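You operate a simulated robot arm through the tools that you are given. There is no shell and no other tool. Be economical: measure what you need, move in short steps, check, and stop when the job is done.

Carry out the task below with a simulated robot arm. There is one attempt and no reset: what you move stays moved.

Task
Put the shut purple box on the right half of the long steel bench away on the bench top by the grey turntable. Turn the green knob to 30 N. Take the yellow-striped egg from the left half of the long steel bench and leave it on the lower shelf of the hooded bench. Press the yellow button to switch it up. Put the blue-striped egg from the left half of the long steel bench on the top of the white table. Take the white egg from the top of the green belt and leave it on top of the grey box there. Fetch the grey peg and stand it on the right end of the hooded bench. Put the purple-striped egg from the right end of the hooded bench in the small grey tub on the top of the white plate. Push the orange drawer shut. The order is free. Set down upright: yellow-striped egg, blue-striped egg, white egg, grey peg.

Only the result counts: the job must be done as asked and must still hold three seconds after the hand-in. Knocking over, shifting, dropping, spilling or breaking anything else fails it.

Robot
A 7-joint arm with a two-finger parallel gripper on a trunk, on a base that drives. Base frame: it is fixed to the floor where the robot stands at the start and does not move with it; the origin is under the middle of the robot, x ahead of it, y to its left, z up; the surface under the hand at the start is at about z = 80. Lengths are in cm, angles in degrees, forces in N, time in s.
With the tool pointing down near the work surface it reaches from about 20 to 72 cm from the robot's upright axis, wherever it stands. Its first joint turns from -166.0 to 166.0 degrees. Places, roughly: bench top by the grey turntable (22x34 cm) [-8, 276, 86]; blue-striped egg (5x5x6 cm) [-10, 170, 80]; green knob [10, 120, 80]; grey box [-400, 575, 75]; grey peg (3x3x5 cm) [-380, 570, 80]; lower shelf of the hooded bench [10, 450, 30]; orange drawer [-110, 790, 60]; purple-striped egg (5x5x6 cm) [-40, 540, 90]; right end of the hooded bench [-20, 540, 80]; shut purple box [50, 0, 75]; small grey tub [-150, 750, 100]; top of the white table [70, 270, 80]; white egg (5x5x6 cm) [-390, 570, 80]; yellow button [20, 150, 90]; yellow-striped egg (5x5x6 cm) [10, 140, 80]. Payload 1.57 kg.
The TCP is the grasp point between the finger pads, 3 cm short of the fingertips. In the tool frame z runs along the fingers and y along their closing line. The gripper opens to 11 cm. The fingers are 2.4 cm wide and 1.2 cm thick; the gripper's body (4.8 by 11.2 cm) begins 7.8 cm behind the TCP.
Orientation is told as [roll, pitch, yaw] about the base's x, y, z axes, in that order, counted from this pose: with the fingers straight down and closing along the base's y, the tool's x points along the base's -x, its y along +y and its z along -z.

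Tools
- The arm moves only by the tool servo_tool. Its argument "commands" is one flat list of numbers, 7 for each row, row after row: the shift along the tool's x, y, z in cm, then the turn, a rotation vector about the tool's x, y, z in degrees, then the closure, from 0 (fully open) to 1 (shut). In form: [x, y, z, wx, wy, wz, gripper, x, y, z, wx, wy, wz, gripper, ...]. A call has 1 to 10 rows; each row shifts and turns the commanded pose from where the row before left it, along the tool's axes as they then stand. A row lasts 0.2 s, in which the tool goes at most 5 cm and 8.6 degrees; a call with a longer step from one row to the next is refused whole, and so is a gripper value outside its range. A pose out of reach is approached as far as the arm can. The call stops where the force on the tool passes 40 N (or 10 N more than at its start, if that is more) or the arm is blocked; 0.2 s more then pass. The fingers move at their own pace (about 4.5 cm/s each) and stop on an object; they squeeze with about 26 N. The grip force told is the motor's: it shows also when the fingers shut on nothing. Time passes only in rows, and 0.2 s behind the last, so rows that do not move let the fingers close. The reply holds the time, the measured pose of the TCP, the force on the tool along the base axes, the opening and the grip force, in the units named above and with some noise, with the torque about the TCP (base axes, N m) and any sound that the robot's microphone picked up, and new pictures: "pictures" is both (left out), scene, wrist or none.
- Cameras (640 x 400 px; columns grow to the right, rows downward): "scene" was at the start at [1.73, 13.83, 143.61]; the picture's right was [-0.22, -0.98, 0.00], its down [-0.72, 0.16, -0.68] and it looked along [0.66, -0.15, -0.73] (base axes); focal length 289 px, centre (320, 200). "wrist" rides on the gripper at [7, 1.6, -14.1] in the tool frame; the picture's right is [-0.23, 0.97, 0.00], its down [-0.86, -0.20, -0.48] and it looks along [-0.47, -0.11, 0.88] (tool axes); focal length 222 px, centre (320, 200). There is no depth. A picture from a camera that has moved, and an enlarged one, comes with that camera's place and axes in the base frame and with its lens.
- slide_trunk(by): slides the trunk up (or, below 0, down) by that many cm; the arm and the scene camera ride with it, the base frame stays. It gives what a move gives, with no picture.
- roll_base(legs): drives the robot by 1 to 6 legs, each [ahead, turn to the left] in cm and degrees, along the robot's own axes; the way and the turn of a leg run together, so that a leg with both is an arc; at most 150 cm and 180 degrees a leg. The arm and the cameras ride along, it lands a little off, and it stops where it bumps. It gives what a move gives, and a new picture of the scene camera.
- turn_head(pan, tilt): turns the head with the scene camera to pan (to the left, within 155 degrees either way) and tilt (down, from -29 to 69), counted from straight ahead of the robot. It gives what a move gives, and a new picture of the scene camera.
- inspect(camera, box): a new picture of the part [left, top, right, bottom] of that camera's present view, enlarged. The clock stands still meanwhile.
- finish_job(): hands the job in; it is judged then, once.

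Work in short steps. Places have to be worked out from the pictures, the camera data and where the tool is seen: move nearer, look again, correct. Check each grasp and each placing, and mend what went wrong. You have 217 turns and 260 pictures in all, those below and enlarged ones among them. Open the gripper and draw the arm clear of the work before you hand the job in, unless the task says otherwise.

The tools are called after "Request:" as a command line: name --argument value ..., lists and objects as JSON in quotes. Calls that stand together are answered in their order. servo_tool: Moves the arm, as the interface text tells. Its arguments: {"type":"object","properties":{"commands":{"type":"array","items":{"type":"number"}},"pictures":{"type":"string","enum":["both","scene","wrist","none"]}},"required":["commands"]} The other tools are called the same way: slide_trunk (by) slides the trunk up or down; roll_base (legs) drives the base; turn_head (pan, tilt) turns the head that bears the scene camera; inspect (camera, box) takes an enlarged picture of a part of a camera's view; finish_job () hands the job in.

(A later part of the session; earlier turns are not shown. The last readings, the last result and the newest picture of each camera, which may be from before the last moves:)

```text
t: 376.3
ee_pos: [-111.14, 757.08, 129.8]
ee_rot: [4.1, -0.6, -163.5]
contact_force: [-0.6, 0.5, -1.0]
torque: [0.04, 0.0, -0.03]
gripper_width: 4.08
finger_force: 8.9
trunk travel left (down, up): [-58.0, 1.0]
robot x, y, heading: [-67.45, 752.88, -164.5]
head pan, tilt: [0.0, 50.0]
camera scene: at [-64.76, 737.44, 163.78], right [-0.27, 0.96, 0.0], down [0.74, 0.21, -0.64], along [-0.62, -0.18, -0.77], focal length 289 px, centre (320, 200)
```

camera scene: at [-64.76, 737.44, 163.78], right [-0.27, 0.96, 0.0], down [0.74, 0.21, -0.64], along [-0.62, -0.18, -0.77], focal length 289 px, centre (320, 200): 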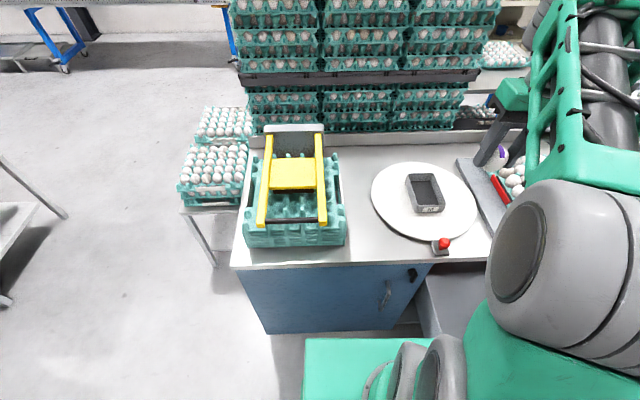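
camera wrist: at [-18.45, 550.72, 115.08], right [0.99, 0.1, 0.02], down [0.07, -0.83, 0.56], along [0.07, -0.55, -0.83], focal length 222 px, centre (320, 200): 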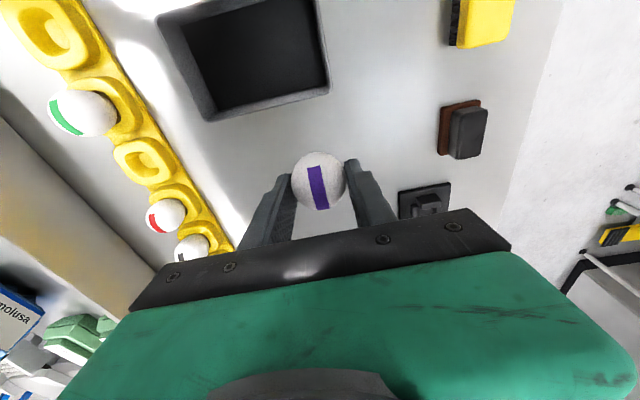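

The tub is at ≈(-138,754.5), mid-height z≈88. I lower the hand to z≈108 and extend toward it.

Request:
servo_tool --commands '[0, 0, 4, 4, 0, 0, 0.74, 0, 0, 4, 0, 0, 0, 0.74, 0, 0, 4, 0, 0, 0, 0.74, 0, 0, 4, 0, 0, 0, 0.74, 0, 0, 4, 0, 0, 0, 0.74, -4.4, -0.8, 0, 0, 0, 0, 0.74, -4.4, -0.8, 0, 0, 0, 0, 0.74, -4.4, -0.8, 0, 0, 0, 0, 0.74]' --pictures "both"

```text
t: 378.1
ee_pos: [-126.13, 756.14, 113.05]
ee_rot: [0.0, -0.4, -163.6]
contact_force: [-0.2, -1.0, -0.3]
torque: [0.01, -0.02, 0.0]
gripper_width: 4.1
finger_force: 8.4
out of reach, approached as far as the arm can: row 4, 5
trunk travel left (down, up): [-58.0, 1.0]
robot x, y, heading: [-66.99, 753.02, -164.1]
head pan, tilt: [0.0, 50.0]
camera scene: at [-64.85, 737.45, 163.78], right [-0.27, 0.96, 0.0], down [0.74, 0.21, -0.64], along [-0.62, -0.17, -0.77], focal length 289 px, centre (320, 200)
camera wrist: at [-118.85, 756.69, 127.02], right [0.06, -1.0, 0.0], down [-0.87, -0.05, 0.49], along [-0.48, -0.03, -0.87], focal length 222 px, centre (320, 200)
```

scene: 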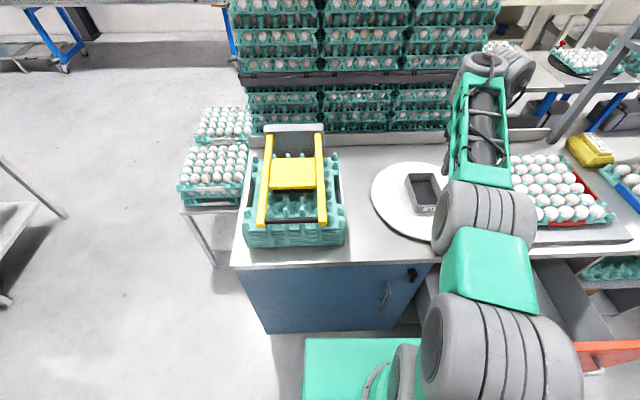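
wrist: 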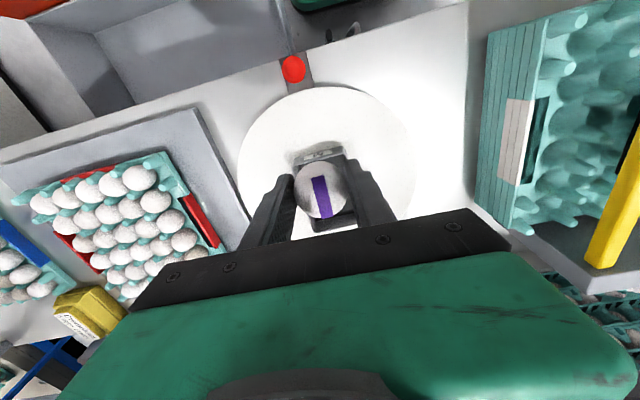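

The tub lies ~11 cm further. I drive 8 cm closer instead of stretching the arm.

Request:
roll_base --legs '[[8, 0]]'

Request:
servo_tool --commands '[-1.5, -0.7, 2, 0, 0, 0, 0.74, -1.3, -0.6, 2, 0, 0, 0, 0.74, 0, 0, 2, 0, 0, 0, 0.74, 0, 0, 2, 0, 0, 0, 0.74]' --pictures "wrist"

```text
t: 379.2
ee_pos: [-133.7, 754.06, 113.08]
ee_rot: [0.0, -0.5, -163.6]
contact_force: [-0.5, -0.4, -0.7]
torque: [0.01, -0.01, 0.03]
gripper_width: 4.07
finger_force: 9.1
trunk travel left (down, up): [-58.0, 1.0]
robot x, y, heading: [-74.82, 750.21, -164.1]
head pan, tilt: [0.0, 50.0]
camera scene: at [-72.55, 735.25, 163.78], right [-0.27, 0.96, 0.0], down [0.74, 0.21, -0.64], along [-0.62, -0.17, -0.77], focal length 289 px, centre (320, 200)
```

scene: 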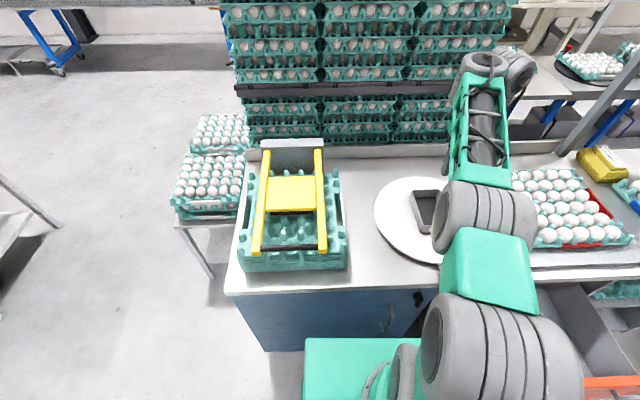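

```text
t: 380.2
ee_pos: [-137.25, 754.39, 105.55]
ee_rot: [0.0, -0.2, -163.6]
contact_force: [-0.3, -0.4, -0.3]
torque: [0.04, -0.03, -0.01]
gripper_width: 4.09
finger_force: 8.6
out of reach, approached as far as the arm can: row 4
trunk travel left (down, up): [-58.0, 1.0]
robot x, y, heading: [-74.78, 750.31, -163.9]
head pan, tilt: [0.0, 50.0]
camera wrist: at [-130.11, 754.91, 119.49], right [0.06, -1.0, 0.0], down [-0.88, -0.05, 0.48], along [-0.48, -0.03, -0.88], focal length 222 px, centre (320, 200)
```

wrist: 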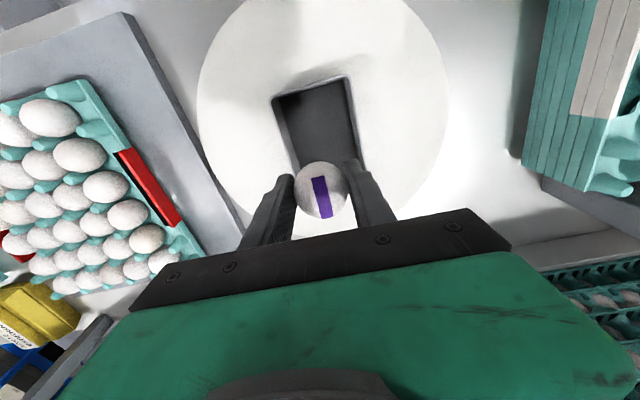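

The hand is over the tub's centre. The tub is long along u, so I rotate the grip 90° to have finger room, then lower.

Request:
servo_tool --commands '[0, 0, 0, 0, 0, 8.2, 0.74, 0, 0, 0, 0, 0, 8.2, 0.74, 0, 0, 0, 0, 0, 8.2, 0.74, 0, 0, 0, 0, 0, 8.2, 0.74, 0, 0, 0, 0, 0, 8.2, 0.74, 0, 0, 0, 0, 0, 8.2, 0.74, 0, 0, 0, 0, 0, 8.2, 0.74, 0, 0, 0, 0, 0, 8.2, 0.74, 0, 0, 0, 0, 0, 8.2, 0.74, 0, 0, 0, 0, 0, 8.2, 0.74]' --pictures "none"

Request:
servo_tool --commands '[0, 0, 0, 0, 0, 8, 0.74, 0, 0, 1.5, 0, 0, 0, 0.74, 0, 0, 1.5, 0, 0, 0, 0.74, 0, 0, 1.5, 0, 0, 0, 0.74]' --pictures "wrist"

Request:
inspect --camera "scene" --box '[360, 120, 560, 260]'

```text
t: 382.4
ee_pos: [-137.18, 754.64, 105.49]
ee_rot: [0.2, 0.2, 114.2]
contact_force: [-0.4, -0.9, -0.6]
torque: [-0.01, -0.01, 0.0]
gripper_width: 4.08
finger_force: 9.0
trunk travel left (down, up): [-58.0, 1.0]
robot x, y, heading: [-74.79, 750.69, -164.6]
head pan, tilt: [0.0, 50.0]
```

```text
t: 383.4
ee_pos: [-139.57, 754.83, 102.99]
ee_rot: [0.2, 0.0, 106.4]
contact_force: [-0.3, -0.5, -0.2]
torque: [0.03, 0.01, 0.0]
gripper_width: 4.09
finger_force: 8.7
out of reach, approached as far as the arm can: row 2, 3, 4
trunk travel left (down, up): [-58.0, 1.0]
robot x, y, heading: [-74.74, 750.88, -164.3]
head pan, tilt: [0.0, 50.0]
camera wrist: at [-139.12, 747.74, 117.02], right [-1.0, -0.06, 0.0], down [-0.05, 0.88, 0.48], along [-0.03, 0.48, -0.88], focal length 222 px, centre (320, 200)
```

wrist: 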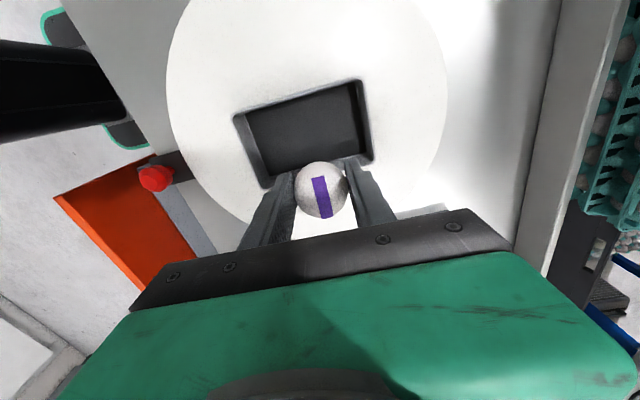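

```text
2.86 times, centred on (460, 190) of scene
camera zoom: at [-72.44, 735.28, 163.78], right [-0.27, 0.96, 0.0], down [0.74, 0.21, -0.64], along [-0.62, -0.17, -0.77], focal length 825 px, centre (-80, 229)
```

zoom: 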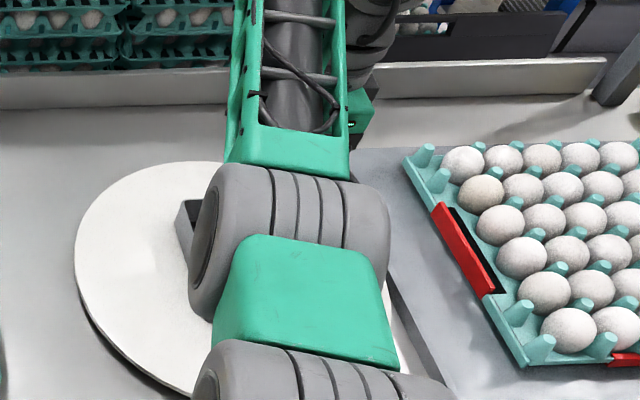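

The arm resists lowering here, so I'll lower with the trunk: first recentre 2 cm, then trunk down 6.

Request:
servo_tool --commands '[0.5, -1, 0, 0, 0, 0, 0.74, 0.4, -0.9, 0, 0, 0, 0, 0.74, 0, 0, 0, 0, 0, 0, 0.74]' --pictures "none"

Request:
slide_trunk --by -6

Request:
servo_tool --commands '[0, 0, 0, 0, 0, 0, 0.74]' --pictures "wrist"

```text
t: 384.2
ee_pos: [-138.71, 754.67, 104.16]
ee_rot: [0.3, 0.1, 106.4]
contact_force: [0.2, -0.1, 0.5]
torque: [-0.01, -0.02, -0.01]
gripper_width: 4.08
finger_force: 9.1
out of reach, approached as far as the arm can: row 1, 2
trunk travel left (down, up): [-58.0, 1.0]
robot x, y, heading: [-75.22, 750.57, -164.3]
head pan, tilt: [0.0, 50.0]
```

```text
t: 385.2
ee_pos: [-138.74, 754.74, 98.06]
ee_rot: [0.1, 0.0, 106.4]
contact_force: [0.0, -0.5, -1.1]
torque: [0.0, -0.01, 0.01]
gripper_width: 4.06
finger_force: 8.9
trunk travel left (down, up): [-52.0, 7.0]
robot x, y, heading: [-75.08, 749.98, -164.3]
head pan, tilt: [0.0, 50.0]
```

```text
t: 385.6
ee_pos: [-138.77, 754.69, 98.02]
ee_rot: [0.2, 0.1, 106.4]
contact_force: [0.6, 0.7, -1.9]
torque: [0.01, -0.03, 0.03]
gripper_width: 4.06
finger_force: 8.6
trunk travel left (down, up): [-52.0, 7.0]
robot x, y, heading: [-75.18, 750.55, -164.1]
head pan, tilt: [0.0, 50.0]
camera wrist: at [-138.3, 747.54, 112.13], right [-1.0, -0.06, 0.0], down [-0.05, 0.88, 0.48], along [-0.03, 0.48, -0.88], focal length 222 px, centre (320, 200)
```

wrist: 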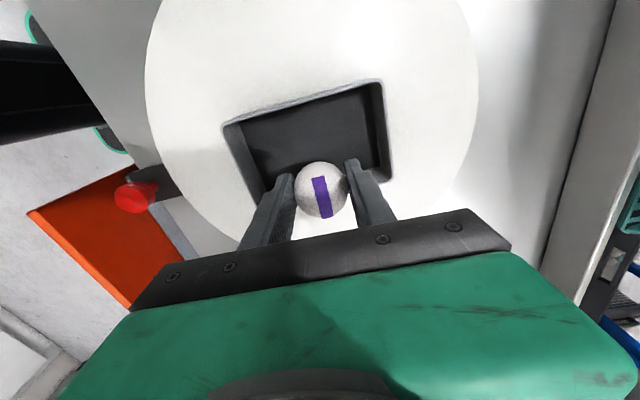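

Request:
turn_head --pan 15 --tilt 60

```text
t: 386.4
ee_pos: [-138.78, 754.58, 98.13]
ee_rot: [0.2, 0.1, 106.5]
contact_force: [0.1, -0.4, -0.6]
torque: [0.02, 0.0, -0.01]
gripper_width: 4.1
finger_force: 8.8
trunk travel left (down, up): [-52.0, 7.0]
robot x, y, heading: [-75.06, 750.66, -164.3]
head pan, tilt: [15.0, 60.0]
camera scene: at [-70.74, 733.96, 156.53], right [-0.51, 0.86, 0.0], down [0.74, 0.44, -0.5], along [-0.43, -0.26, -0.87], focal length 289 px, centre (320, 200)
```

scene: 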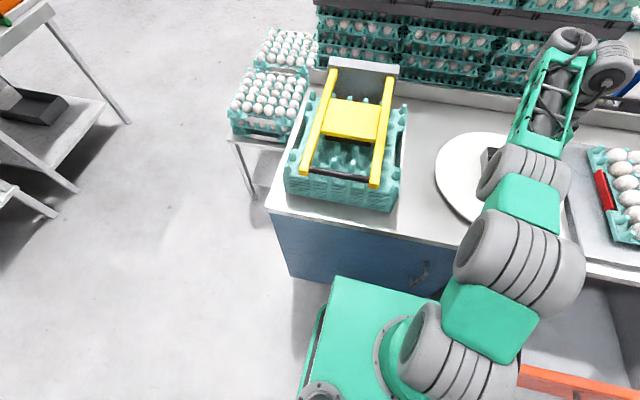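

Request:
slide_trunk --by -6

Request:
servo_tool --commands '[0, 0, 0, 0, 0, 0, 0.74]' --pictures "wrist"

```text
t: 387.4
ee_pos: [-138.84, 754.68, 92.22]
ee_rot: [0.4, 0.0, 106.3]
contact_force: [-1.9, -0.2, 7.8]
torque: [0.03, 0.12, 0.0]
gripper_width: 4.05
finger_force: 9.2
trunk travel left (down, up): [-46.0, 13.0]
robot x, y, heading: [-74.82, 750.4, -164.2]
head pan, tilt: [15.0, 60.0]
```

```text
t: 387.8
ee_pos: [-138.71, 754.71, 92.13]
ee_rot: [0.2, 0.1, 106.5]
contact_force: [-1.8, -0.6, 9.1]
torque: [0.03, 0.09, 0.01]
gripper_width: 4.09
finger_force: 9.5
trunk travel left (down, up): [-46.0, 13.0]
robot x, y, heading: [-74.74, 750.46, -164.5]
head pan, tilt: [15.0, 60.0]
camera wrist: at [-138.27, 747.53, 106.21], right [-1.0, -0.06, 0.0], down [-0.05, 0.88, 0.48], along [-0.03, 0.48, -0.88], focal length 222 px, centre (320, 200)
```

wrist: 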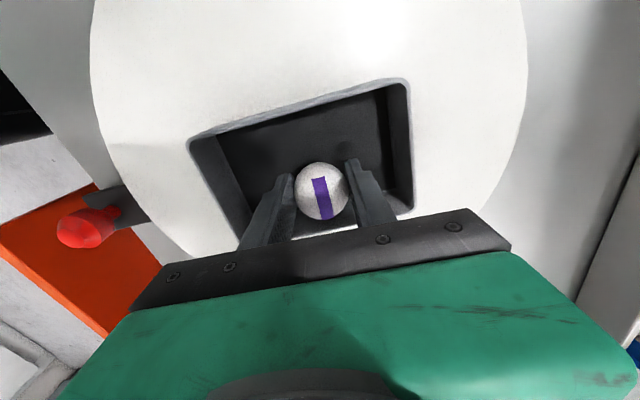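

The egg touches the tub's floor (9 N). I open the fingers within the tub and lift with the trunk.

Request:
servo_tool --commands '[0, 0, 0, 0, 0, 0, 0.65, 0, 0, 0, 0, 0, 0, 0.58, 0, 0, 0, 0, 0, 0, 0.5, 0, 0, 0, 0, 0, 0, 0.45, 0, 0, 0, 0, 0, 0, 0.42]' --pictures "wrist"

Request:
slide_trunk --by 12

Request:
servo_tool --commands '[0, 0, 0, 0, 0, 0, 0.42]' --pictures "wrist"

```text
t: 388.9
ee_pos: [-138.71, 754.6, 92.13]
ee_rot: [0.2, 0.2, 106.4]
contact_force: [-0.2, -0.4, -0.8]
torque: [-0.03, 0.0, -0.03]
gripper_width: 6.38
finger_force: 0.0
trunk travel left (down, up): [-46.0, 13.0]
robot x, y, heading: [-74.88, 750.57, -164.1]
head pan, tilt: [15.0, 60.0]
camera wrist: at [-138.3, 747.55, 106.13], right [-1.0, -0.06, 0.0], down [-0.05, 0.88, 0.48], along [-0.03, 0.48, -0.88], focal length 222 px, centre (320, 200)
```

wrist: 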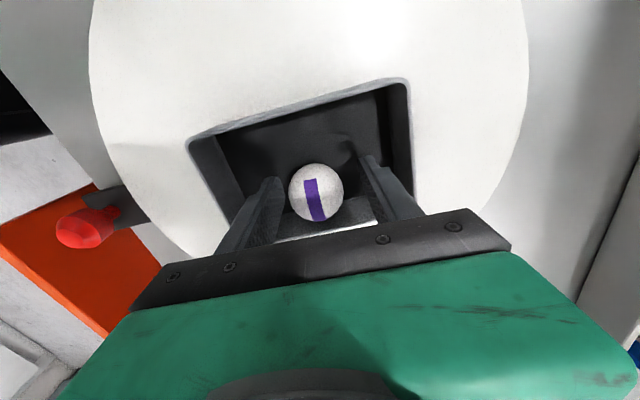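

```text
t: 390.4
ee_pos: [-138.68, 754.72, 104.1]
ee_rot: [0.2, 0.1, 106.4]
contact_force: [-0.5, 0.8, 0.2]
torque: [0.02, 0.02, -0.03]
gripper_width: 6.4
finger_force: 0.1
trunk travel left (down, up): [-58.0, 1.0]
robot x, y, heading: [-75.04, 750.81, -164.4]
head pan, tilt: [15.0, 60.0]
```

```text
t: 390.9
ee_pos: [-138.71, 754.67, 104.1]
ee_rot: [0.3, 0.1, 106.4]
contact_force: [-0.1, -0.5, -0.7]
torque: [-0.02, 0.0, 0.0]
gripper_width: 6.39
finger_force: 0.0
trunk travel left (down, up): [-58.0, 1.0]
robot x, y, heading: [-74.74, 750.81, -164.2]
head pan, tilt: [15.0, 60.0]
camera wrist: at [-138.3, 747.54, 118.12], right [-1.0, -0.06, 0.0], down [-0.05, 0.88, 0.48], along [-0.03, 0.48, -0.88], focal length 222 px, centre (320, 200)
```

wrist: 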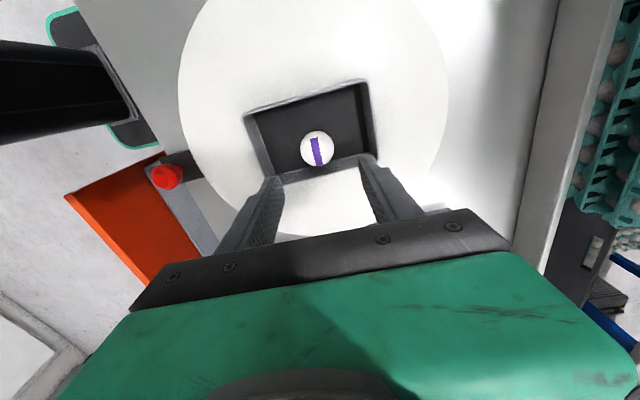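

The purple-striped egg is in the tub. I retract, rotate back, and drive round to face the drawer with fingers shut.

Request:
servo_tool --commands '[1.3, -3.58, -1.6, 0, 0, 0, 1, 1.3, -3.58, -1.6, 0, 0, 0, 1, 1.3, -3.58, -1.6, 0, 0, 0, 1, 1.3, -3.58, -1.6, 0, 0, 0, 1, 1.3, -3.58, -1.6, 0, 0, 0, 1, 0, 0, 0, 0, 0, -8, 1, 0, 0, 0, 0, 0, -8, 1, 0, 0, 0, 0, 0, -8, 1, 0, 0, 0, 0, 0, -8, 1, 0, 0, 0, 0, 0, -8, 1]' --pictures "none"

Request:
servo_tool --commands '[0, 0, 0, 0, 0, -8, 1, 0, 0, 0, 0, 0, -8, 1, 0, 0, 0, 0, 0, -8, 1, 0, 0, 0, 0, 0, -8, 1, 0, 0, 0, 0, 0, -8, 1, 0, 0, 0, 0, 0, -8, 1]' --pictures "none"

```text
t: 393.1
ee_pos: [-120.22, 753.62, 112.94]
ee_rot: [0.1, 0.2, 146.6]
contact_force: [0.5, 0.1, -0.3]
torque: [0.0, 0.04, 0.01]
gripper_width: 0.02
finger_force: 21.5
out of reach, approached as far as the arm can: row 1
trunk travel left (down, up): [-58.0, 1.0]
robot x, y, heading: [-75.02, 750.58, -164.2]
head pan, tilt: [15.0, 60.0]
```

```text
t: 394.4
ee_pos: [-120.25, 753.59, 112.93]
ee_rot: [0.2, 0.1, -165.4]
contact_force: [-0.2, -0.4, -0.3]
torque: [-0.01, 0.0, 0.03]
gripper_width: 0.0
finger_force: 21.6
trunk travel left (down, up): [-58.0, 1.0]
robot x, y, heading: [-74.7, 750.31, -164.0]
head pan, tilt: [15.0, 60.0]
```

Request:
roll_base --legs '[[-46, 0], [0, -90], [43, 0], [0, 90]]'

Request:
slide_trunk --by -40

Request:
slide_trunk --by -11

Request:
turn_head --pan -15 --tilt 45

```text
t: 407.1
ee_pos: [-89.11, 804.11, 112.86]
ee_rot: [0.2, 0.1, -162.5]
contact_force: [0.9, -0.1, -0.6]
torque: [-0.01, 0.0, 0.02]
gripper_width: 0.02
finger_force: 21.7
trunk travel left (down, up): [-58.0, 1.0]
robot x, y, heading: [-43.52, 803.63, -161.3]
head pan, tilt: [15.0, 60.0]
camera scene: at [-38.46, 787.18, 162.52], right [-0.56, 0.83, 0.0], down [0.72, 0.48, -0.5], along [-0.42, -0.28, -0.87], focal length 289 px, centre (320, 200)
```

scene: 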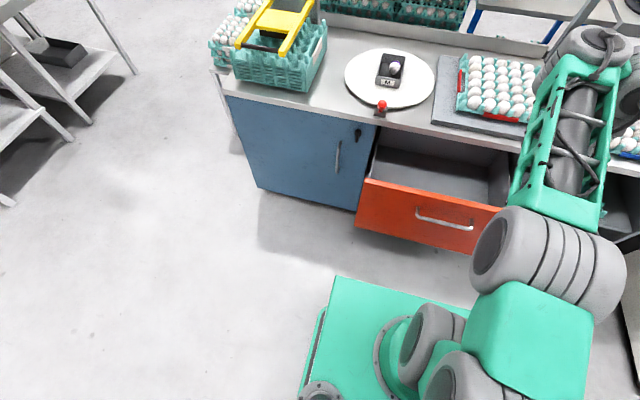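

```text
t: 410.9
ee_pos: [-89.04, 804.08, 72.85]
ee_rot: [0.3, 0.1, -162.4]
contact_force: [-0.3, -0.5, -0.4]
torque: [-0.01, 0.04, 0.02]
gripper_width: 0.0
finger_force: 21.4
trunk travel left (down, up): [-18.0, 41.0]
robot x, y, heading: [-43.35, 803.34, -161.1]
head pan, tilt: [15.0, 60.0]
```

```text
t: 412.3
ee_pos: [-89.14, 804.1, 61.9]
ee_rot: [0.2, 0.1, -162.5]
contact_force: [-0.1, 0.6, -0.3]
torque: [-0.02, 0.02, -0.02]
gripper_width: 0.0
finger_force: 21.1
trunk travel left (down, up): [-7.0, 52.0]
robot x, y, heading: [-43.39, 803.59, -161.0]
head pan, tilt: [15.0, 60.0]
```

```text
t: 413.3
ee_pos: [-89.05, 804.21, 61.91]
ee_rot: [0.2, 0.0, -162.5]
contact_force: [0.0, -0.2, 0.0]
torque: [0.0, 0.01, -0.01]
gripper_width: 0.01
finger_force: 21.6
trunk travel left (down, up): [-7.0, 52.0]
robot x, y, heading: [-43.64, 803.19, -161.2]
head pan, tilt: [-15.0, 45.0]
camera scene: at [-41.03, 790.36, 113.47], right [-0.07, 1.0, 0.0], down [0.71, 0.05, -0.71], along [-0.71, -0.05, -0.71], focal length 289 px, centre (320, 200)
```

scene: 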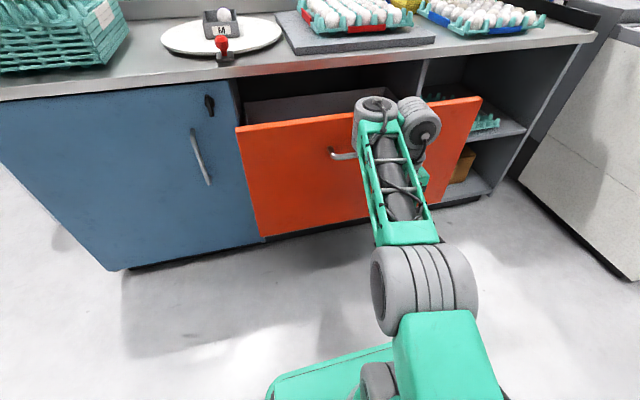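

Aligned with the drawer's middle. I tilt the fingertips forward, lower a little, and push by driving ahead.

Request:
servo_tool --commands '[0, 0, 0, 0, -8, 0, 1, 0, 0, 0, 0, -8, 0, 1]' --pictures "none"

Request:
slide_trunk --by -6

Request:
roll_base --legs '[[36, 0]]'

```text
t: 413.9
ee_pos: [-93.91, 804.81, 69.31]
ee_rot: [0.4, -14.6, -162.5]
contact_force: [-0.4, -0.2, 0.8]
torque: [-0.03, 0.0, 0.01]
gripper_width: 0.0
finger_force: 21.6
out of reach, approached as far as the arm can: row 1, 2
trunk travel left (down, up): [-7.0, 52.0]
robot x, y, heading: [-43.61, 803.41, -161.2]
head pan, tilt: [-15.0, 45.0]
```

```text
t: 414.9
ee_pos: [-93.9, 804.81, 63.49]
ee_rot: [0.2, -14.5, -162.5]
contact_force: [0.3, 0.7, -0.5]
torque: [0.01, 0.0, 0.0]
gripper_width: 0.0
finger_force: 20.9
trunk travel left (down, up): [-1.0, 58.0]
robot x, y, heading: [-43.2, 803.41, -161.1]
head pan, tilt: [-15.0, 45.0]
```

```text
t: 416.9
ee_pos: [-121.5, 795.93, 63.41]
ee_rot: [0.5, -14.5, -163.2]
contact_force: [55.3, 1.8, 1.9]
torque: [-0.16, 5.72, 1.07]
gripper_width: 0.0
finger_force: 21.5
trunk travel left (down, up): [-1.0, 58.0]
robot x, y, heading: [-71.7, 794.07, -161.5]
head pan, tilt: [-15.0, 45.0]
stopped in leg 1: the force on the tool passed its limit at 238 N (the readings are from after the stop); the commanded pose is now the measured one
camera scene: at [-68.89, 780.9, 107.48], right [-0.06, 1.0, 0.0], down [0.7, 0.04, -0.71], along [-0.71, -0.04, -0.7], focal length 289 px, centre (320, 200)
```

scene: 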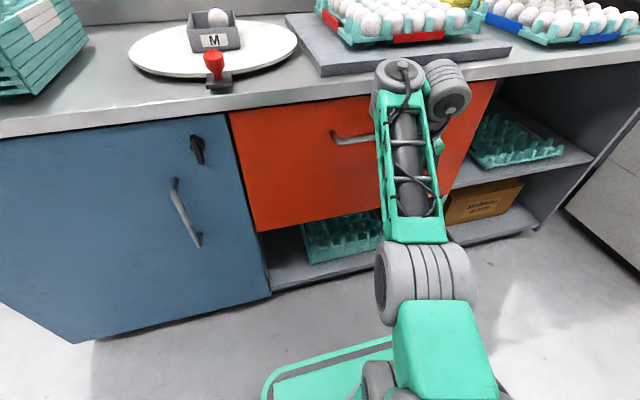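

The drawer looks shut (hard stop). I back off and check it.

Request:
roll_base --legs '[[-40, 0]]'

```text
t: 419.3
ee_pos: [-84.35, 808.18, 63.21]
ee_rot: [0.5, -14.2, -163.3]
contact_force: [-0.3, -0.4, 0.0]
torque: [0.01, -0.01, 0.03]
gripper_width: 0.0
finger_force: 21.5
trunk travel left (down, up): [-1.0, 58.0]
robot x, y, heading: [-34.58, 806.39, -161.5]
head pan, tilt: [-15.0, 45.0]
camera scene: at [-31.9, 793.21, 107.47], right [-0.06, 1.0, 0.0], down [0.71, 0.04, -0.71], along [-0.71, -0.04, -0.71], focal length 289 px, centre (320, 200)
```

scene: 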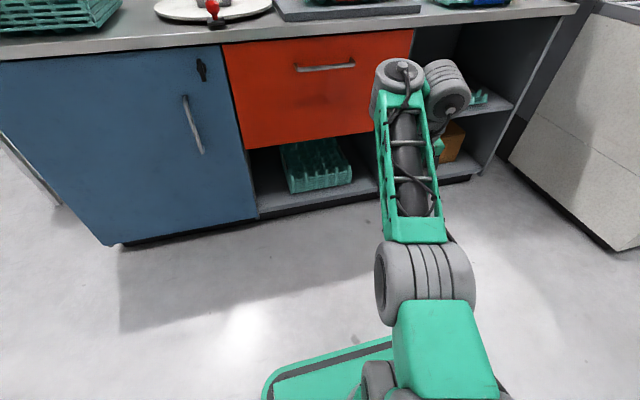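

The drawer is shut. Next the green belt with the white egg and peg: I raise and level the hand, and drive back through the passage across the aisle.

Request:
slide_trunk --by 40

Request:
servo_tool --commands '[0, 0, 0, 0, 7.2, 0, 0.5, 0, 0, -2, 0, 7, 0, 0.5, 0, 0, -3, 0, 0, 0, 0.5, 0, 0, -3, 0, 0, 0, 0.5]' --pictures "none"

Request:
roll_base --legs '[[0, 88.5], [150, 0], [24, 0], [0, -90], [150, 0], [140, 0]]'

```text
t: 423.2
ee_pos: [-84.32, 808.21, 103.19]
ee_rot: [0.6, -14.2, -163.3]
contact_force: [0.3, 1.7, -0.1]
torque: [0.0, 0.0, 0.03]
gripper_width: 0.0
finger_force: 22.0
trunk travel left (down, up): [-41.0, 18.0]
robot x, y, heading: [-34.09, 806.37, -161.6]
head pan, tilt: [-15.0, 45.0]
```

```text
t: 424.2
ee_pos: [-84.0, 808.55, 110.91]
ee_rot: [0.7, 0.1, -163.1]
contact_force: [0.1, -0.3, -0.4]
torque: [-0.01, 0.11, -0.02]
gripper_width: 5.51
finger_force: 0.0
trunk travel left (down, up): [-41.0, 18.0]
robot x, y, heading: [-34.5, 806.19, -161.9]
head pan, tilt: [-15.0, 45.0]
```

```text
t: 454.2
ee_pos: [-307.81, 575.08, 111.07]
ee_rot: [0.6, -0.2, -168.3]
contact_force: [-0.2, 0.0, 0.1]
torque: [0.01, -0.01, -0.01]
gripper_width: 5.51
finger_force: 0.0
trunk travel left (down, up): [-41.0, 18.0]
robot x, y, heading: [-258.44, 568.16, -166.7]
head pan, tilt: [-15.0, 45.0]
camera scene: at [-257.15, 555.13, 147.47], right [0.03, 1.0, 0.0], down [0.71, -0.02, -0.71], along [-0.71, 0.02, -0.71], focal length 289 px, centre (320, 200)
```

scene: 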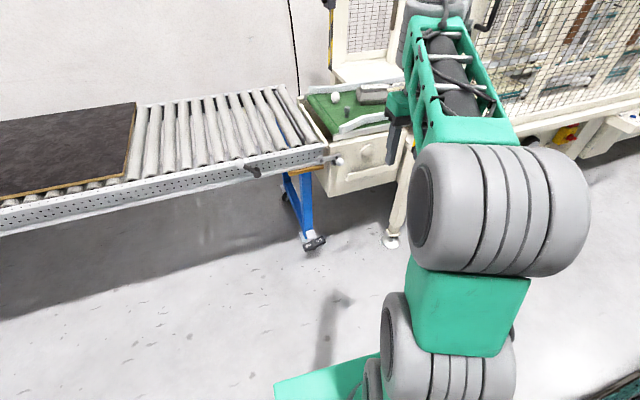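

The green belt with the egg, box and peg is ahead. I enlarge it.

Request:
inspect --camera "scene" --box '[270, 60, 430, 170]'

```text
3.64 times, centred on (350, 115) of scene
camera zoom: at [-257.15, 555.13, 147.47], right [0.03, 1.0, 0.0], down [0.71, -0.02, -0.71], along [-0.71, 0.02, -0.71], focal length 1050 px, centre (211, 509)
```

zoom: 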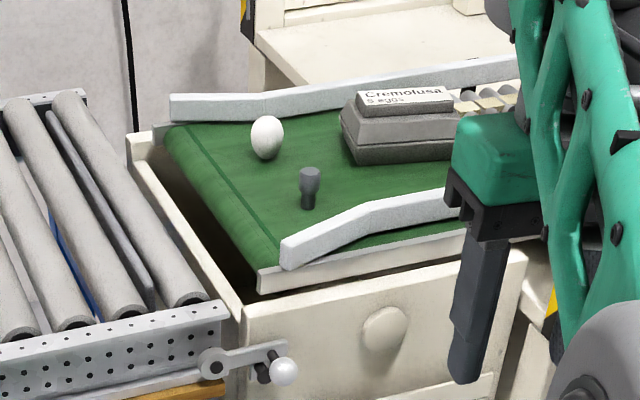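

Egg ≈(-392,566), peg ≈(-379,570.7), grey carton ≈(-396,586), belt z≈80. I square up and drive closer, raising the trunk for reach.

Request:
slide_trunk --by 10

Request:
roll_base --legs '[[0, -13.3], [60, 0]]'

```text
t: 455.5
ee_pos: [-307.74, 575.15, 121.12]
ee_rot: [0.6, 0.0, -168.2]
contact_force: [-0.1, -0.3, -0.5]
torque: [-0.01, -0.02, 0.03]
gripper_width: 5.5
finger_force: 0.0
trunk travel left (down, up): [-51.0, 8.0]
robot x, y, heading: [-258.29, 568.38, -166.6]
head pan, tilt: [-15.0, 45.0]
```

```text
t: 459.7
ee_pos: [-364.05, 586.05, 121.08]
ee_rot: [0.6, 0.1, 178.7]
contact_force: [0.5, 0.3, 0.5]
torque: [-0.03, 0.03, 0.02]
gripper_width: 5.49
finger_force: 0.1
trunk travel left (down, up): [-51.0, 8.0]
robot x, y, heading: [-317.54, 568.5, -179.7]
head pan, tilt: [-15.0, 45.0]
camera scene: at [-319.34, 555.17, 157.47], right [0.26, 0.97, 0.0], down [0.68, -0.18, -0.71], along [-0.68, 0.18, -0.71], focal length 289 px, centre (320, 200)
```

scene: 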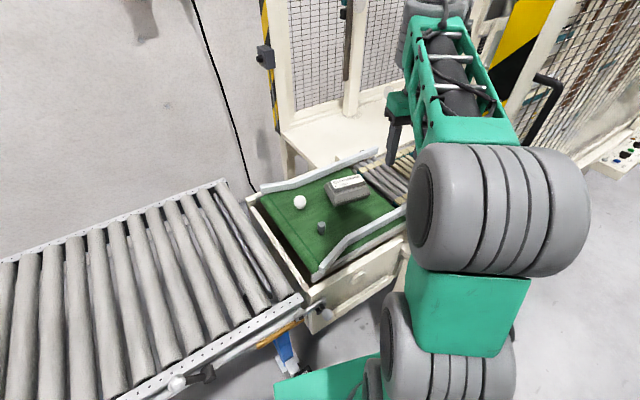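

Triangulated: egg (-391,566.8,83.5), peg (-378,571,83), carton top (-393,584.5,87.5). I drive 6 cm closer and bring the hand over the egg.

Request:
roll_base --legs '[[6, 0]]'

Request:
servo_tool --commands '[-2.94, 2.81, 2.2, 0, 0, 0, 0.35, -2.94, 2.81, 2.2, 0, 0, 0, 0.35, -2.94, 2.81, 2.2, 0, 0, 0, 0.35, -2.94, 2.81, 2.2, 0, 0, 0, 0.35, -2.94, 2.81, 2.2, 0, 0, 0, 0.35, -2.94, 2.81, 2.2, 0, 0, 0, 0.35, -2.94, 2.81, 2.2, 0, 0, 0, 0.35, 0, 0, 0, 0, 0, 0, 0.35]' --pictures "wrist"

```text
t: 460.8
ee_pos: [-369.77, 586.16, 121.0]
ee_rot: [0.6, -0.1, 178.7]
contact_force: [-0.6, -0.2, -0.5]
torque: [-0.03, 0.0, 0.0]
gripper_width: 5.47
finger_force: 0.0
trunk travel left (down, up): [-51.0, 8.0]
robot x, y, heading: [-323.44, 568.08, -179.6]
head pan, tilt: [-15.0, 45.0]
stopped in leg 1: the robot was blocked; the commanded pose is now the measured one
camera scene: at [-325.0, 555.17, 157.47], right [0.26, 0.97, 0.0], down [0.68, -0.18, -0.71], along [-0.68, 0.18, -0.71], focal length 289 px, centre (320, 200)
```

scene: 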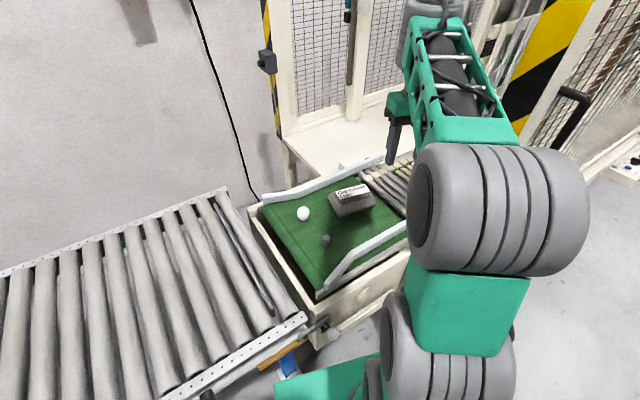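

```text
t: 462.6
ee_pos: [-391.12, 566.71, 105.74]
ee_rot: [0.6, 0.0, 178.7]
contact_force: [-0.8, -0.3, 0.1]
torque: [0.02, 0.01, 0.0]
gripper_width: 7.16
finger_force: 0.1
trunk travel left (down, up): [-51.0, 8.0]
robot x, y, heading: [-323.39, 568.51, -180.0]
head pan, tilt: [-15.0, 45.0]
camera wrist: at [-384.15, 565.07, 119.68], right [-0.25, -0.97, 0.01], down [-0.85, 0.22, 0.48], along [-0.46, 0.11, -0.88], focal length 222 px, centre (320, 200)
```

wrist: 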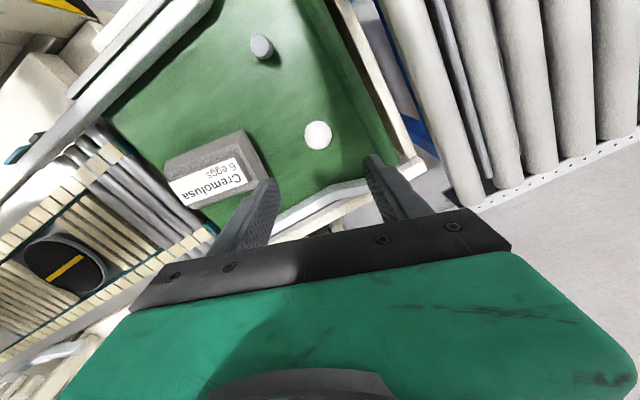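

Wrist view agrees: egg at (-391.5,567). I descend around it and close gently.

Request:
servo_tool --commands '[-0.35, -0.25, 4, -0.6, 0, 0, 0.4, 0, 0, 4, 0, 0, 0, 0.4, 0, 0, 4, 0, 0, 0, 0.42, 0, 0, 4, 0, 0, 0, 0.42, 0, 0, 2.5, 0, 0, 0, 0.42, 0, 0, 0, 0, 0, 0, 0.42]' --pictures "wrist"

```text
t: 464.0
ee_pos: [-391.29, 566.61, 87.39]
ee_rot: [1.2, 0.0, 178.7]
contact_force: [-0.3, -0.7, 0.3]
torque: [-0.01, 0.01, -0.02]
gripper_width: 6.37
finger_force: 0.0
trunk travel left (down, up): [-51.0, 8.0]
robot x, y, heading: [-323.12, 568.68, -179.9]
head pan, tilt: [-15.0, 45.0]
camera wrist: at [-384.36, 565.12, 101.42], right [-0.25, -0.97, 0.02], down [-0.85, 0.23, 0.47], along [-0.46, 0.1, -0.88], focal length 222 px, centre (320, 200)
```

wrist: 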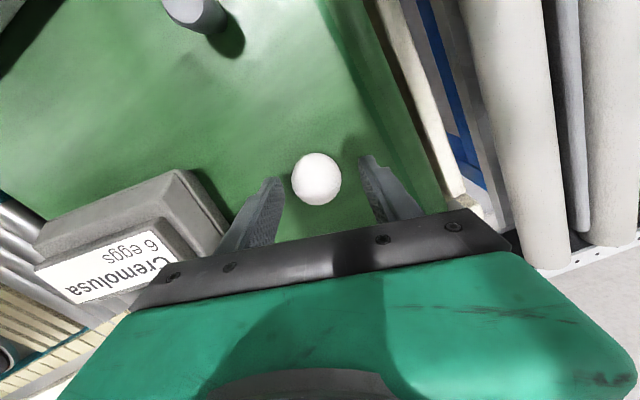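

Request:
servo_tool --commands '[-0.2, -0.1, 1.2, 1.2, 0, 0, 0.42, 0, 0, 1, 0, 0, 0, 0.42, 0, 0, 0, 0, 0, 0, 0.55, 0, 0, 0, 0, 0, 0, 0.62, 0, 0, 0, 0, 0, 0, 0.7, 0, 0, 0, 0, 0, 0, 0.74]' --pictures "none"

```text
t: 465.4
ee_pos: [-391.42, 566.58, 85.13]
ee_rot: [0.0, 0.0, 178.7]
contact_force: [-0.6, 1.2, 2.5]
torque: [0.05, 0.04, 0.0]
gripper_width: 4.32
finger_force: 8.6
trunk travel left (down, up): [-51.0, 8.0]
robot x, y, heading: [-323.26, 568.47, -180.3]
head pan, tilt: [-15.0, 45.0]
```

Gripped. I lift it and carry it over the carton's label top (centre ≈(-393.5,585)).

Request:
servo_tool --commands '[0, 0, -0.5, 0, 0, 0, 0.74, 0, 0, -2, 0, 0, 0, 0.74, 0, 0, -4, 0, 0, 0, 0.74, 0, 0, -4, 0, 0, 0, 0.74, 0, 0, -3, 0, 0, 0, 0.74, -0.6, -4.6, 0, 0, 0, 0, 0.74, -0.6, -4.6, 0, 0, 0, 0, 0.74, -0.6, -4.6, 0, 0, 0, 0, 0.74, -0.7, -4.6, 0, 0, 0, 0, 0.74, 0, 0, 0, 0, 0, 0, 0.74]' --pictures "wrist"

Request:
inspect --camera "scene" --box '[270, 150, 430, 290]'

```text
t: 467.6
ee_pos: [-393.49, 585.2, 98.66]
ee_rot: [0.0, 0.1, 178.6]
contact_force: [-0.2, 0.5, -1.7]
torque: [0.0, 0.01, -0.03]
gripper_width: 4.33
finger_force: 8.6
trunk travel left (down, up): [-51.0, 8.0]
robot x, y, heading: [-322.87, 568.75, -180.2]
head pan, tilt: [-15.0, 45.0]
camera wrist: at [-386.58, 583.56, 112.65], right [-0.25, -0.97, 0.0], down [-0.85, 0.22, 0.48], along [-0.46, 0.12, -0.88], focal length 222 px, centre (320, 200)
```

wrist: 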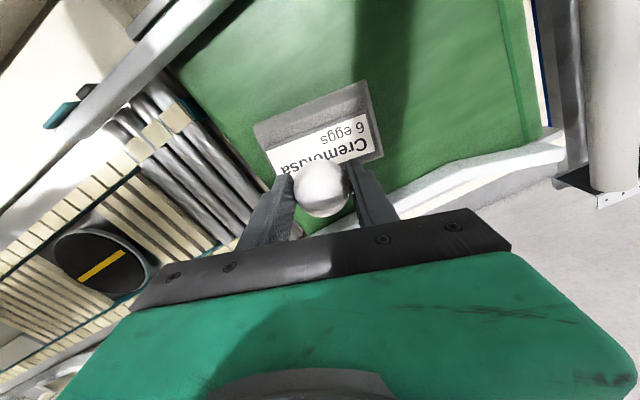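

```text
2.86 times, centred on (350, 220) of scene
camera zoom: at [-325.02, 555.23, 157.47], right [0.26, 0.97, 0.0], down [0.68, -0.18, -0.71], along [-0.68, 0.18, -0.71], focal length 825 px, centre (234, 143)
```

zoom: 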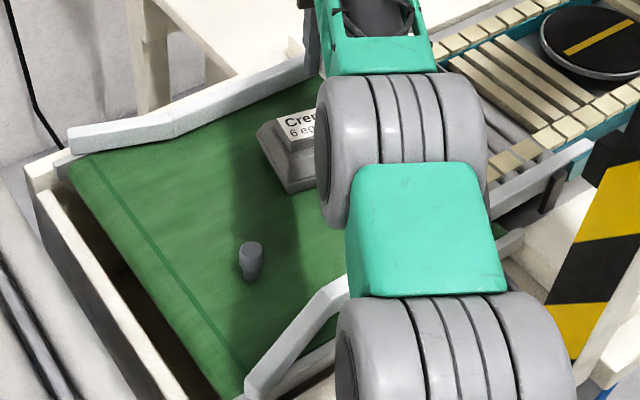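

The label's centre is ≈(-394.3,585.4); I adjust 0.8 cm and lower slowly.

Request:
servo_tool --commands '[-0.8, -0.2, 2, 0, 0, 0, 0.74, 0, 0, 2, 0, 0, 0, 0.74, 0, 0, 1, 0, 0, 0, 0.74, 0, 0, 0.4, 0, 0, 0, 0.74, 0, 0, 0.3, 0, 0, 0, 0.74, 0, 0, 0, 0, 0, 0, 0.74]' --pictures "none"

Request:
servo_tool --commands '[0, 0, 0.3, 0, 0, 0, 0.74, 0, 0, 0.2, 0, 0, 0, 0.74, 0, 0, 0, 0, 0, 0, 0.74]' --pictures "none"

```text
t: 469.0
ee_pos: [-394.11, 585.48, 92.82]
ee_rot: [0.0, 0.0, 178.8]
contact_force: [0.3, 0.5, -1.0]
torque: [-0.02, -0.02, 0.02]
gripper_width: 4.31
finger_force: 9.0
trunk travel left (down, up): [-51.0, 8.0]
robot x, y, heading: [-323.15, 568.38, -180.1]
head pan, tilt: [-15.0, 45.0]
```

```text
t: 469.8
ee_pos: [-394.1, 585.32, 92.54]
ee_rot: [0.1, -0.1, 178.8]
contact_force: [-1.2, -2.1, 7.5]
torque: [-0.09, 0.11, 0.0]
gripper_width: 4.32
finger_force: 9.0
trunk travel left (down, up): [-51.0, 8.0]
robot x, y, heading: [-323.31, 568.34, -180.2]
head pan, tilt: [-15.0, 45.0]
```

Contact on the carton top. I open gently and check.

Request:
servo_tool --commands '[0, 0, -0.1, 0, 0, 0, 0.7, 0, 0, 0, 0, 0, 0, 0.64, 0, 0, 0, 0, 0, 0, 0.6, 0, 0, 0, 0, 0, 0, 0.56, 0, 0, 0, 0, 0, 0, 0.5, 0, 0, 0, 0, 0, 0, 0.42]' --pictures "wrist"

```text
t: 471.2
ee_pos: [-394.2, 585.37, 92.56]
ee_rot: [0.0, 0.0, 178.7]
contact_force: [-1.1, -0.4, -0.7]
torque: [0.01, 0.0, -0.01]
gripper_width: 6.36
finger_force: 0.0
trunk travel left (down, up): [-51.0, 8.0]
robot x, y, heading: [-323.26, 568.5, -180.1]
head pan, tilt: [-15.0, 45.0]
camera wrist: at [-387.31, 583.6, 106.48], right [-0.25, -0.97, 0.0], down [-0.85, 0.22, 0.48], along [-0.46, 0.12, -0.88], focal length 222 px, centre (320, 200)
```

wrist: 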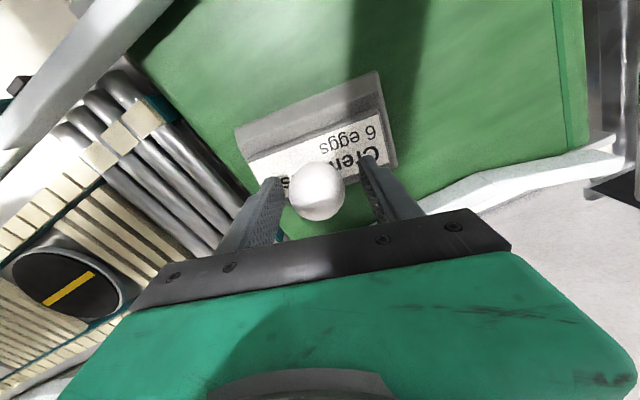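

The egg stands on the carton. I rise and move over the peg at ≈(-378,571).

Request:
servo_tool --commands '[0, 0, -2, 0, 0, 0, 0.4, 0, 0, -3, 0, 0, 0, 0.4, 0, 0, -4, 0, 0, 0, 0.4, 3.3, 2.8, 0, 0, 0, 0, 0.4, 3.3, 2.8, 0, 0, 0, 0, 0.4, 3.3, 2.8, 0, 0, 0, 0, 0.4, 3.3, 2.8, 0, 0, 0, 0, 0.4, 3.3, 2.8, 0, 0, 0, 0, 0.5, 0, 0, 3, 0, 0, 0, 0.5, 0, 0, 0, 0, 0, 0, 0.5]' --pictures "wrist"

Request:
inspect --camera "scene" --box '[270, 150, 430, 290]'

```text
t: 473.4
ee_pos: [-378.24, 571.04, 98.31]
ee_rot: [0.0, 0.1, 178.7]
contact_force: [-0.2, -0.1, -0.2]
torque: [-0.03, -0.05, 0.0]
gripper_width: 5.49
finger_force: 0.1
trunk travel left (down, up): [-51.0, 8.0]
robot x, y, heading: [-323.25, 568.62, -180.0]
head pan, tilt: [-15.0, 45.0]
camera wrist: at [-371.39, 569.26, 112.43], right [-0.25, -0.97, 0.0], down [-0.85, 0.22, 0.48], along [-0.46, 0.12, -0.88], focal length 222 px, centre (320, 200)
```

wrist: 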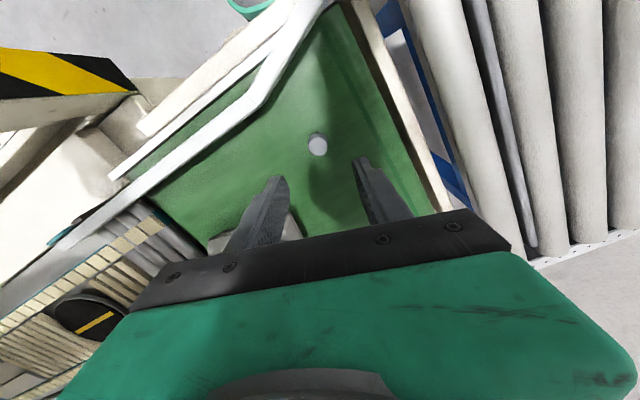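

```text
2.86 times, centred on (350, 220) of scene
camera zoom: at [-325.06, 555.2, 157.47], right [0.26, 0.97, 0.0], down [0.68, -0.18, -0.71], along [-0.68, 0.18, -0.71], focal length 825 px, centre (234, 143)
```

zoom: 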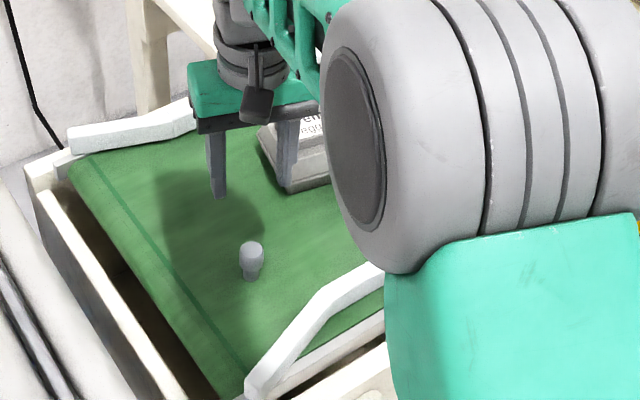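

Peg top at (-378.3,571.4). I descend, close and lift.

Request:
servo_tool --commands '[0, -0.35, 4, 0, 0, 0, 0.5, 0, 0, 4, 0, 0, 0, 0.5, 0, 0, 4, 0, 0, 0, 0.5, 0, 0, 1.8, 0, 0, 0, 0.5, 0, 0, 0, 0, 0, 0, 0.7, 0, 0, 0, 0, 0, 0, 0.85, 0, 0, 0, 0, 0, 0, 1, 0, 0, 0, 0, 0, 0, 1]' --pictures "none"

Request:
servo_tool --commands '[0, 0, -0.5, 0, 0, 0, 1, 0, 0, -2, 0, 0, 0, 1, 0, 0, -4, 0, 0, 0, 1, 0, 0, -4, 0, 0, 0, 1, 0, 0, -4, 0, 0, 0, 1, 0, 0, -4, 0, 0, 0, 1]' --pictures "wrist"

```text
t: 475.2
ee_pos: [-378.28, 571.5, 84.7]
ee_rot: [0.0, 0.0, 178.7]
contact_force: [0.2, -0.2, 0.3]
torque: [0.0, -0.03, 0.01]
gripper_width: 2.51
finger_force: 26.5
trunk travel left (down, up): [-51.0, 8.0]
robot x, y, heading: [-322.87, 568.46, -180.0]
head pan, tilt: [-15.0, 45.0]
```

```text
t: 476.6
ee_pos: [-378.04, 571.11, 103.1]
ee_rot: [0.1, 0.1, 178.6]
contact_force: [-0.2, -0.4, -0.8]
torque: [-0.02, -0.02, 0.01]
gripper_width: 2.5
finger_force: 25.9
trunk travel left (down, up): [-51.0, 8.0]
robot x, y, heading: [-323.2, 568.05, -180.0]
head pan, tilt: [-15.0, 45.0]
camera wrist: at [-371.18, 569.45, 117.08], right [-0.25, -0.97, 0.0], down [-0.85, 0.22, 0.48], along [-0.46, 0.12, -0.88], focal length 222 px, centre (320, 200)
```

wrist: 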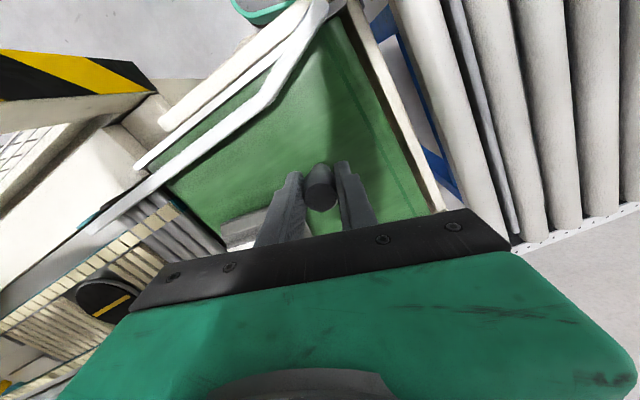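

Peg secured (2.5 cm). I drive back across the aisle toward the hooded bench's front side.

Request:
roll_base --legs '[[-45, 0], [0, -167], [150, 0], [150, 0], [11, 0], [0, -86]]'

```text
t: 504.5
ee_pos: [36.71, 599.78, 103.02]
ee_rot: [0.0, 0.0, -70.4]
contact_force: [-0.6, 0.1, -0.5]
torque: [-0.01, 0.03, 0.08]
gripper_width: 2.52
finger_force: 26.1
trunk travel left (down, up): [-51.0, 8.0]
robot x, y, heading: [19.93, 652.07, -69.3]
head pan, tilt: [-15.0, 45.0]
camera scene: at [32.87, 655.31, 157.47], right [-0.99, -0.1, 0.0], down [-0.07, 0.7, -0.71], along [0.07, -0.7, -0.71], focal length 289 px, centre (320, 200)
```

scene: 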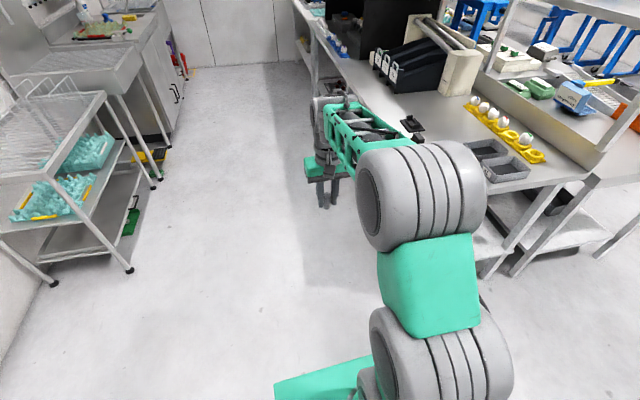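

Request:
roll_base --legs '[[0, -4], [107, 0], [0, -90]]'

```text
t: 514.4
ee_pos: [-0.6, 533.48, 103.0]
ee_rot: [0.0, 0.0, -162.9]
contact_force: [0.6, -0.4, 0.7]
torque: [0.0, -0.02, 0.0]
gripper_width: 2.48
finger_force: 25.6
trunk travel left (down, up): [-51.0, 8.0]
robot x, y, heading: [52.69, 548.04, -161.5]
head pan, tilt: [-15.0, 45.0]
camera scene: at [54.9, 534.96, 157.47], right [-0.06, 1.0, 0.0], down [0.71, 0.04, -0.71], along [-0.71, -0.04, -0.71], focal length 289 px, centre (320, 200)
```

scene: 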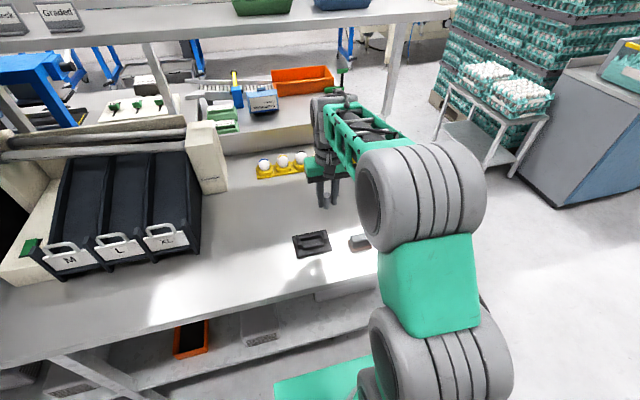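

I move over a clear spot on the bench's right end, ≈(-13.7,531), and lower in steps.

Request:
servo_tool --commands '[-4.43, -0.49, 0, 0, 0, 0, 1, -4.43, -0.49, 0, 0, 0, 0, 1, -4.43, -0.49, 0, 0, 0, 0, 1, 0, 0, 3, 0, 0, 0, 1, 0, 0, 3, 0, 0, 0, 1, 0, 0, 2, 0, 0, 0, 1, 0, 0, 0, 0, 0, 0, 1]' --pictures "wrist"

```text
t: 516.0
ee_pos: [-13.52, 531.01, 94.86]
ee_rot: [0.0, -0.1, -163.0]
contact_force: [-0.4, -0.5, -0.2]
torque: [-0.02, -0.01, 0.0]
gripper_width: 2.46
finger_force: 25.9
trunk travel left (down, up): [-51.0, 8.0]
robot x, y, heading: [52.77, 548.23, -161.8]
head pan, tilt: [-15.0, 45.0]
camera wrist: at [-6.52, 531.51, 108.92], right [0.07, -1.0, 0.0], down [-0.88, -0.06, 0.48], along [-0.48, -0.03, -0.88], focal length 222 px, centre (320, 200)
```

wrist: 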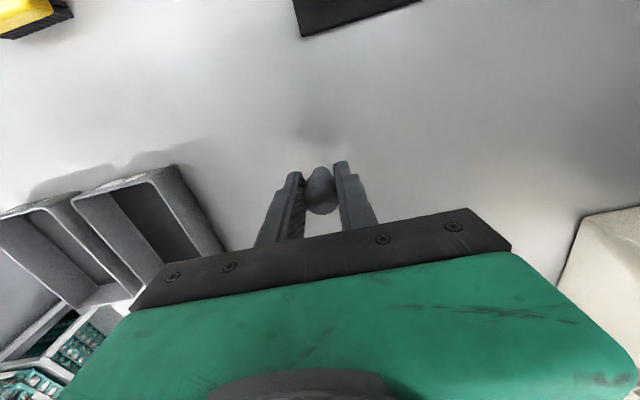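

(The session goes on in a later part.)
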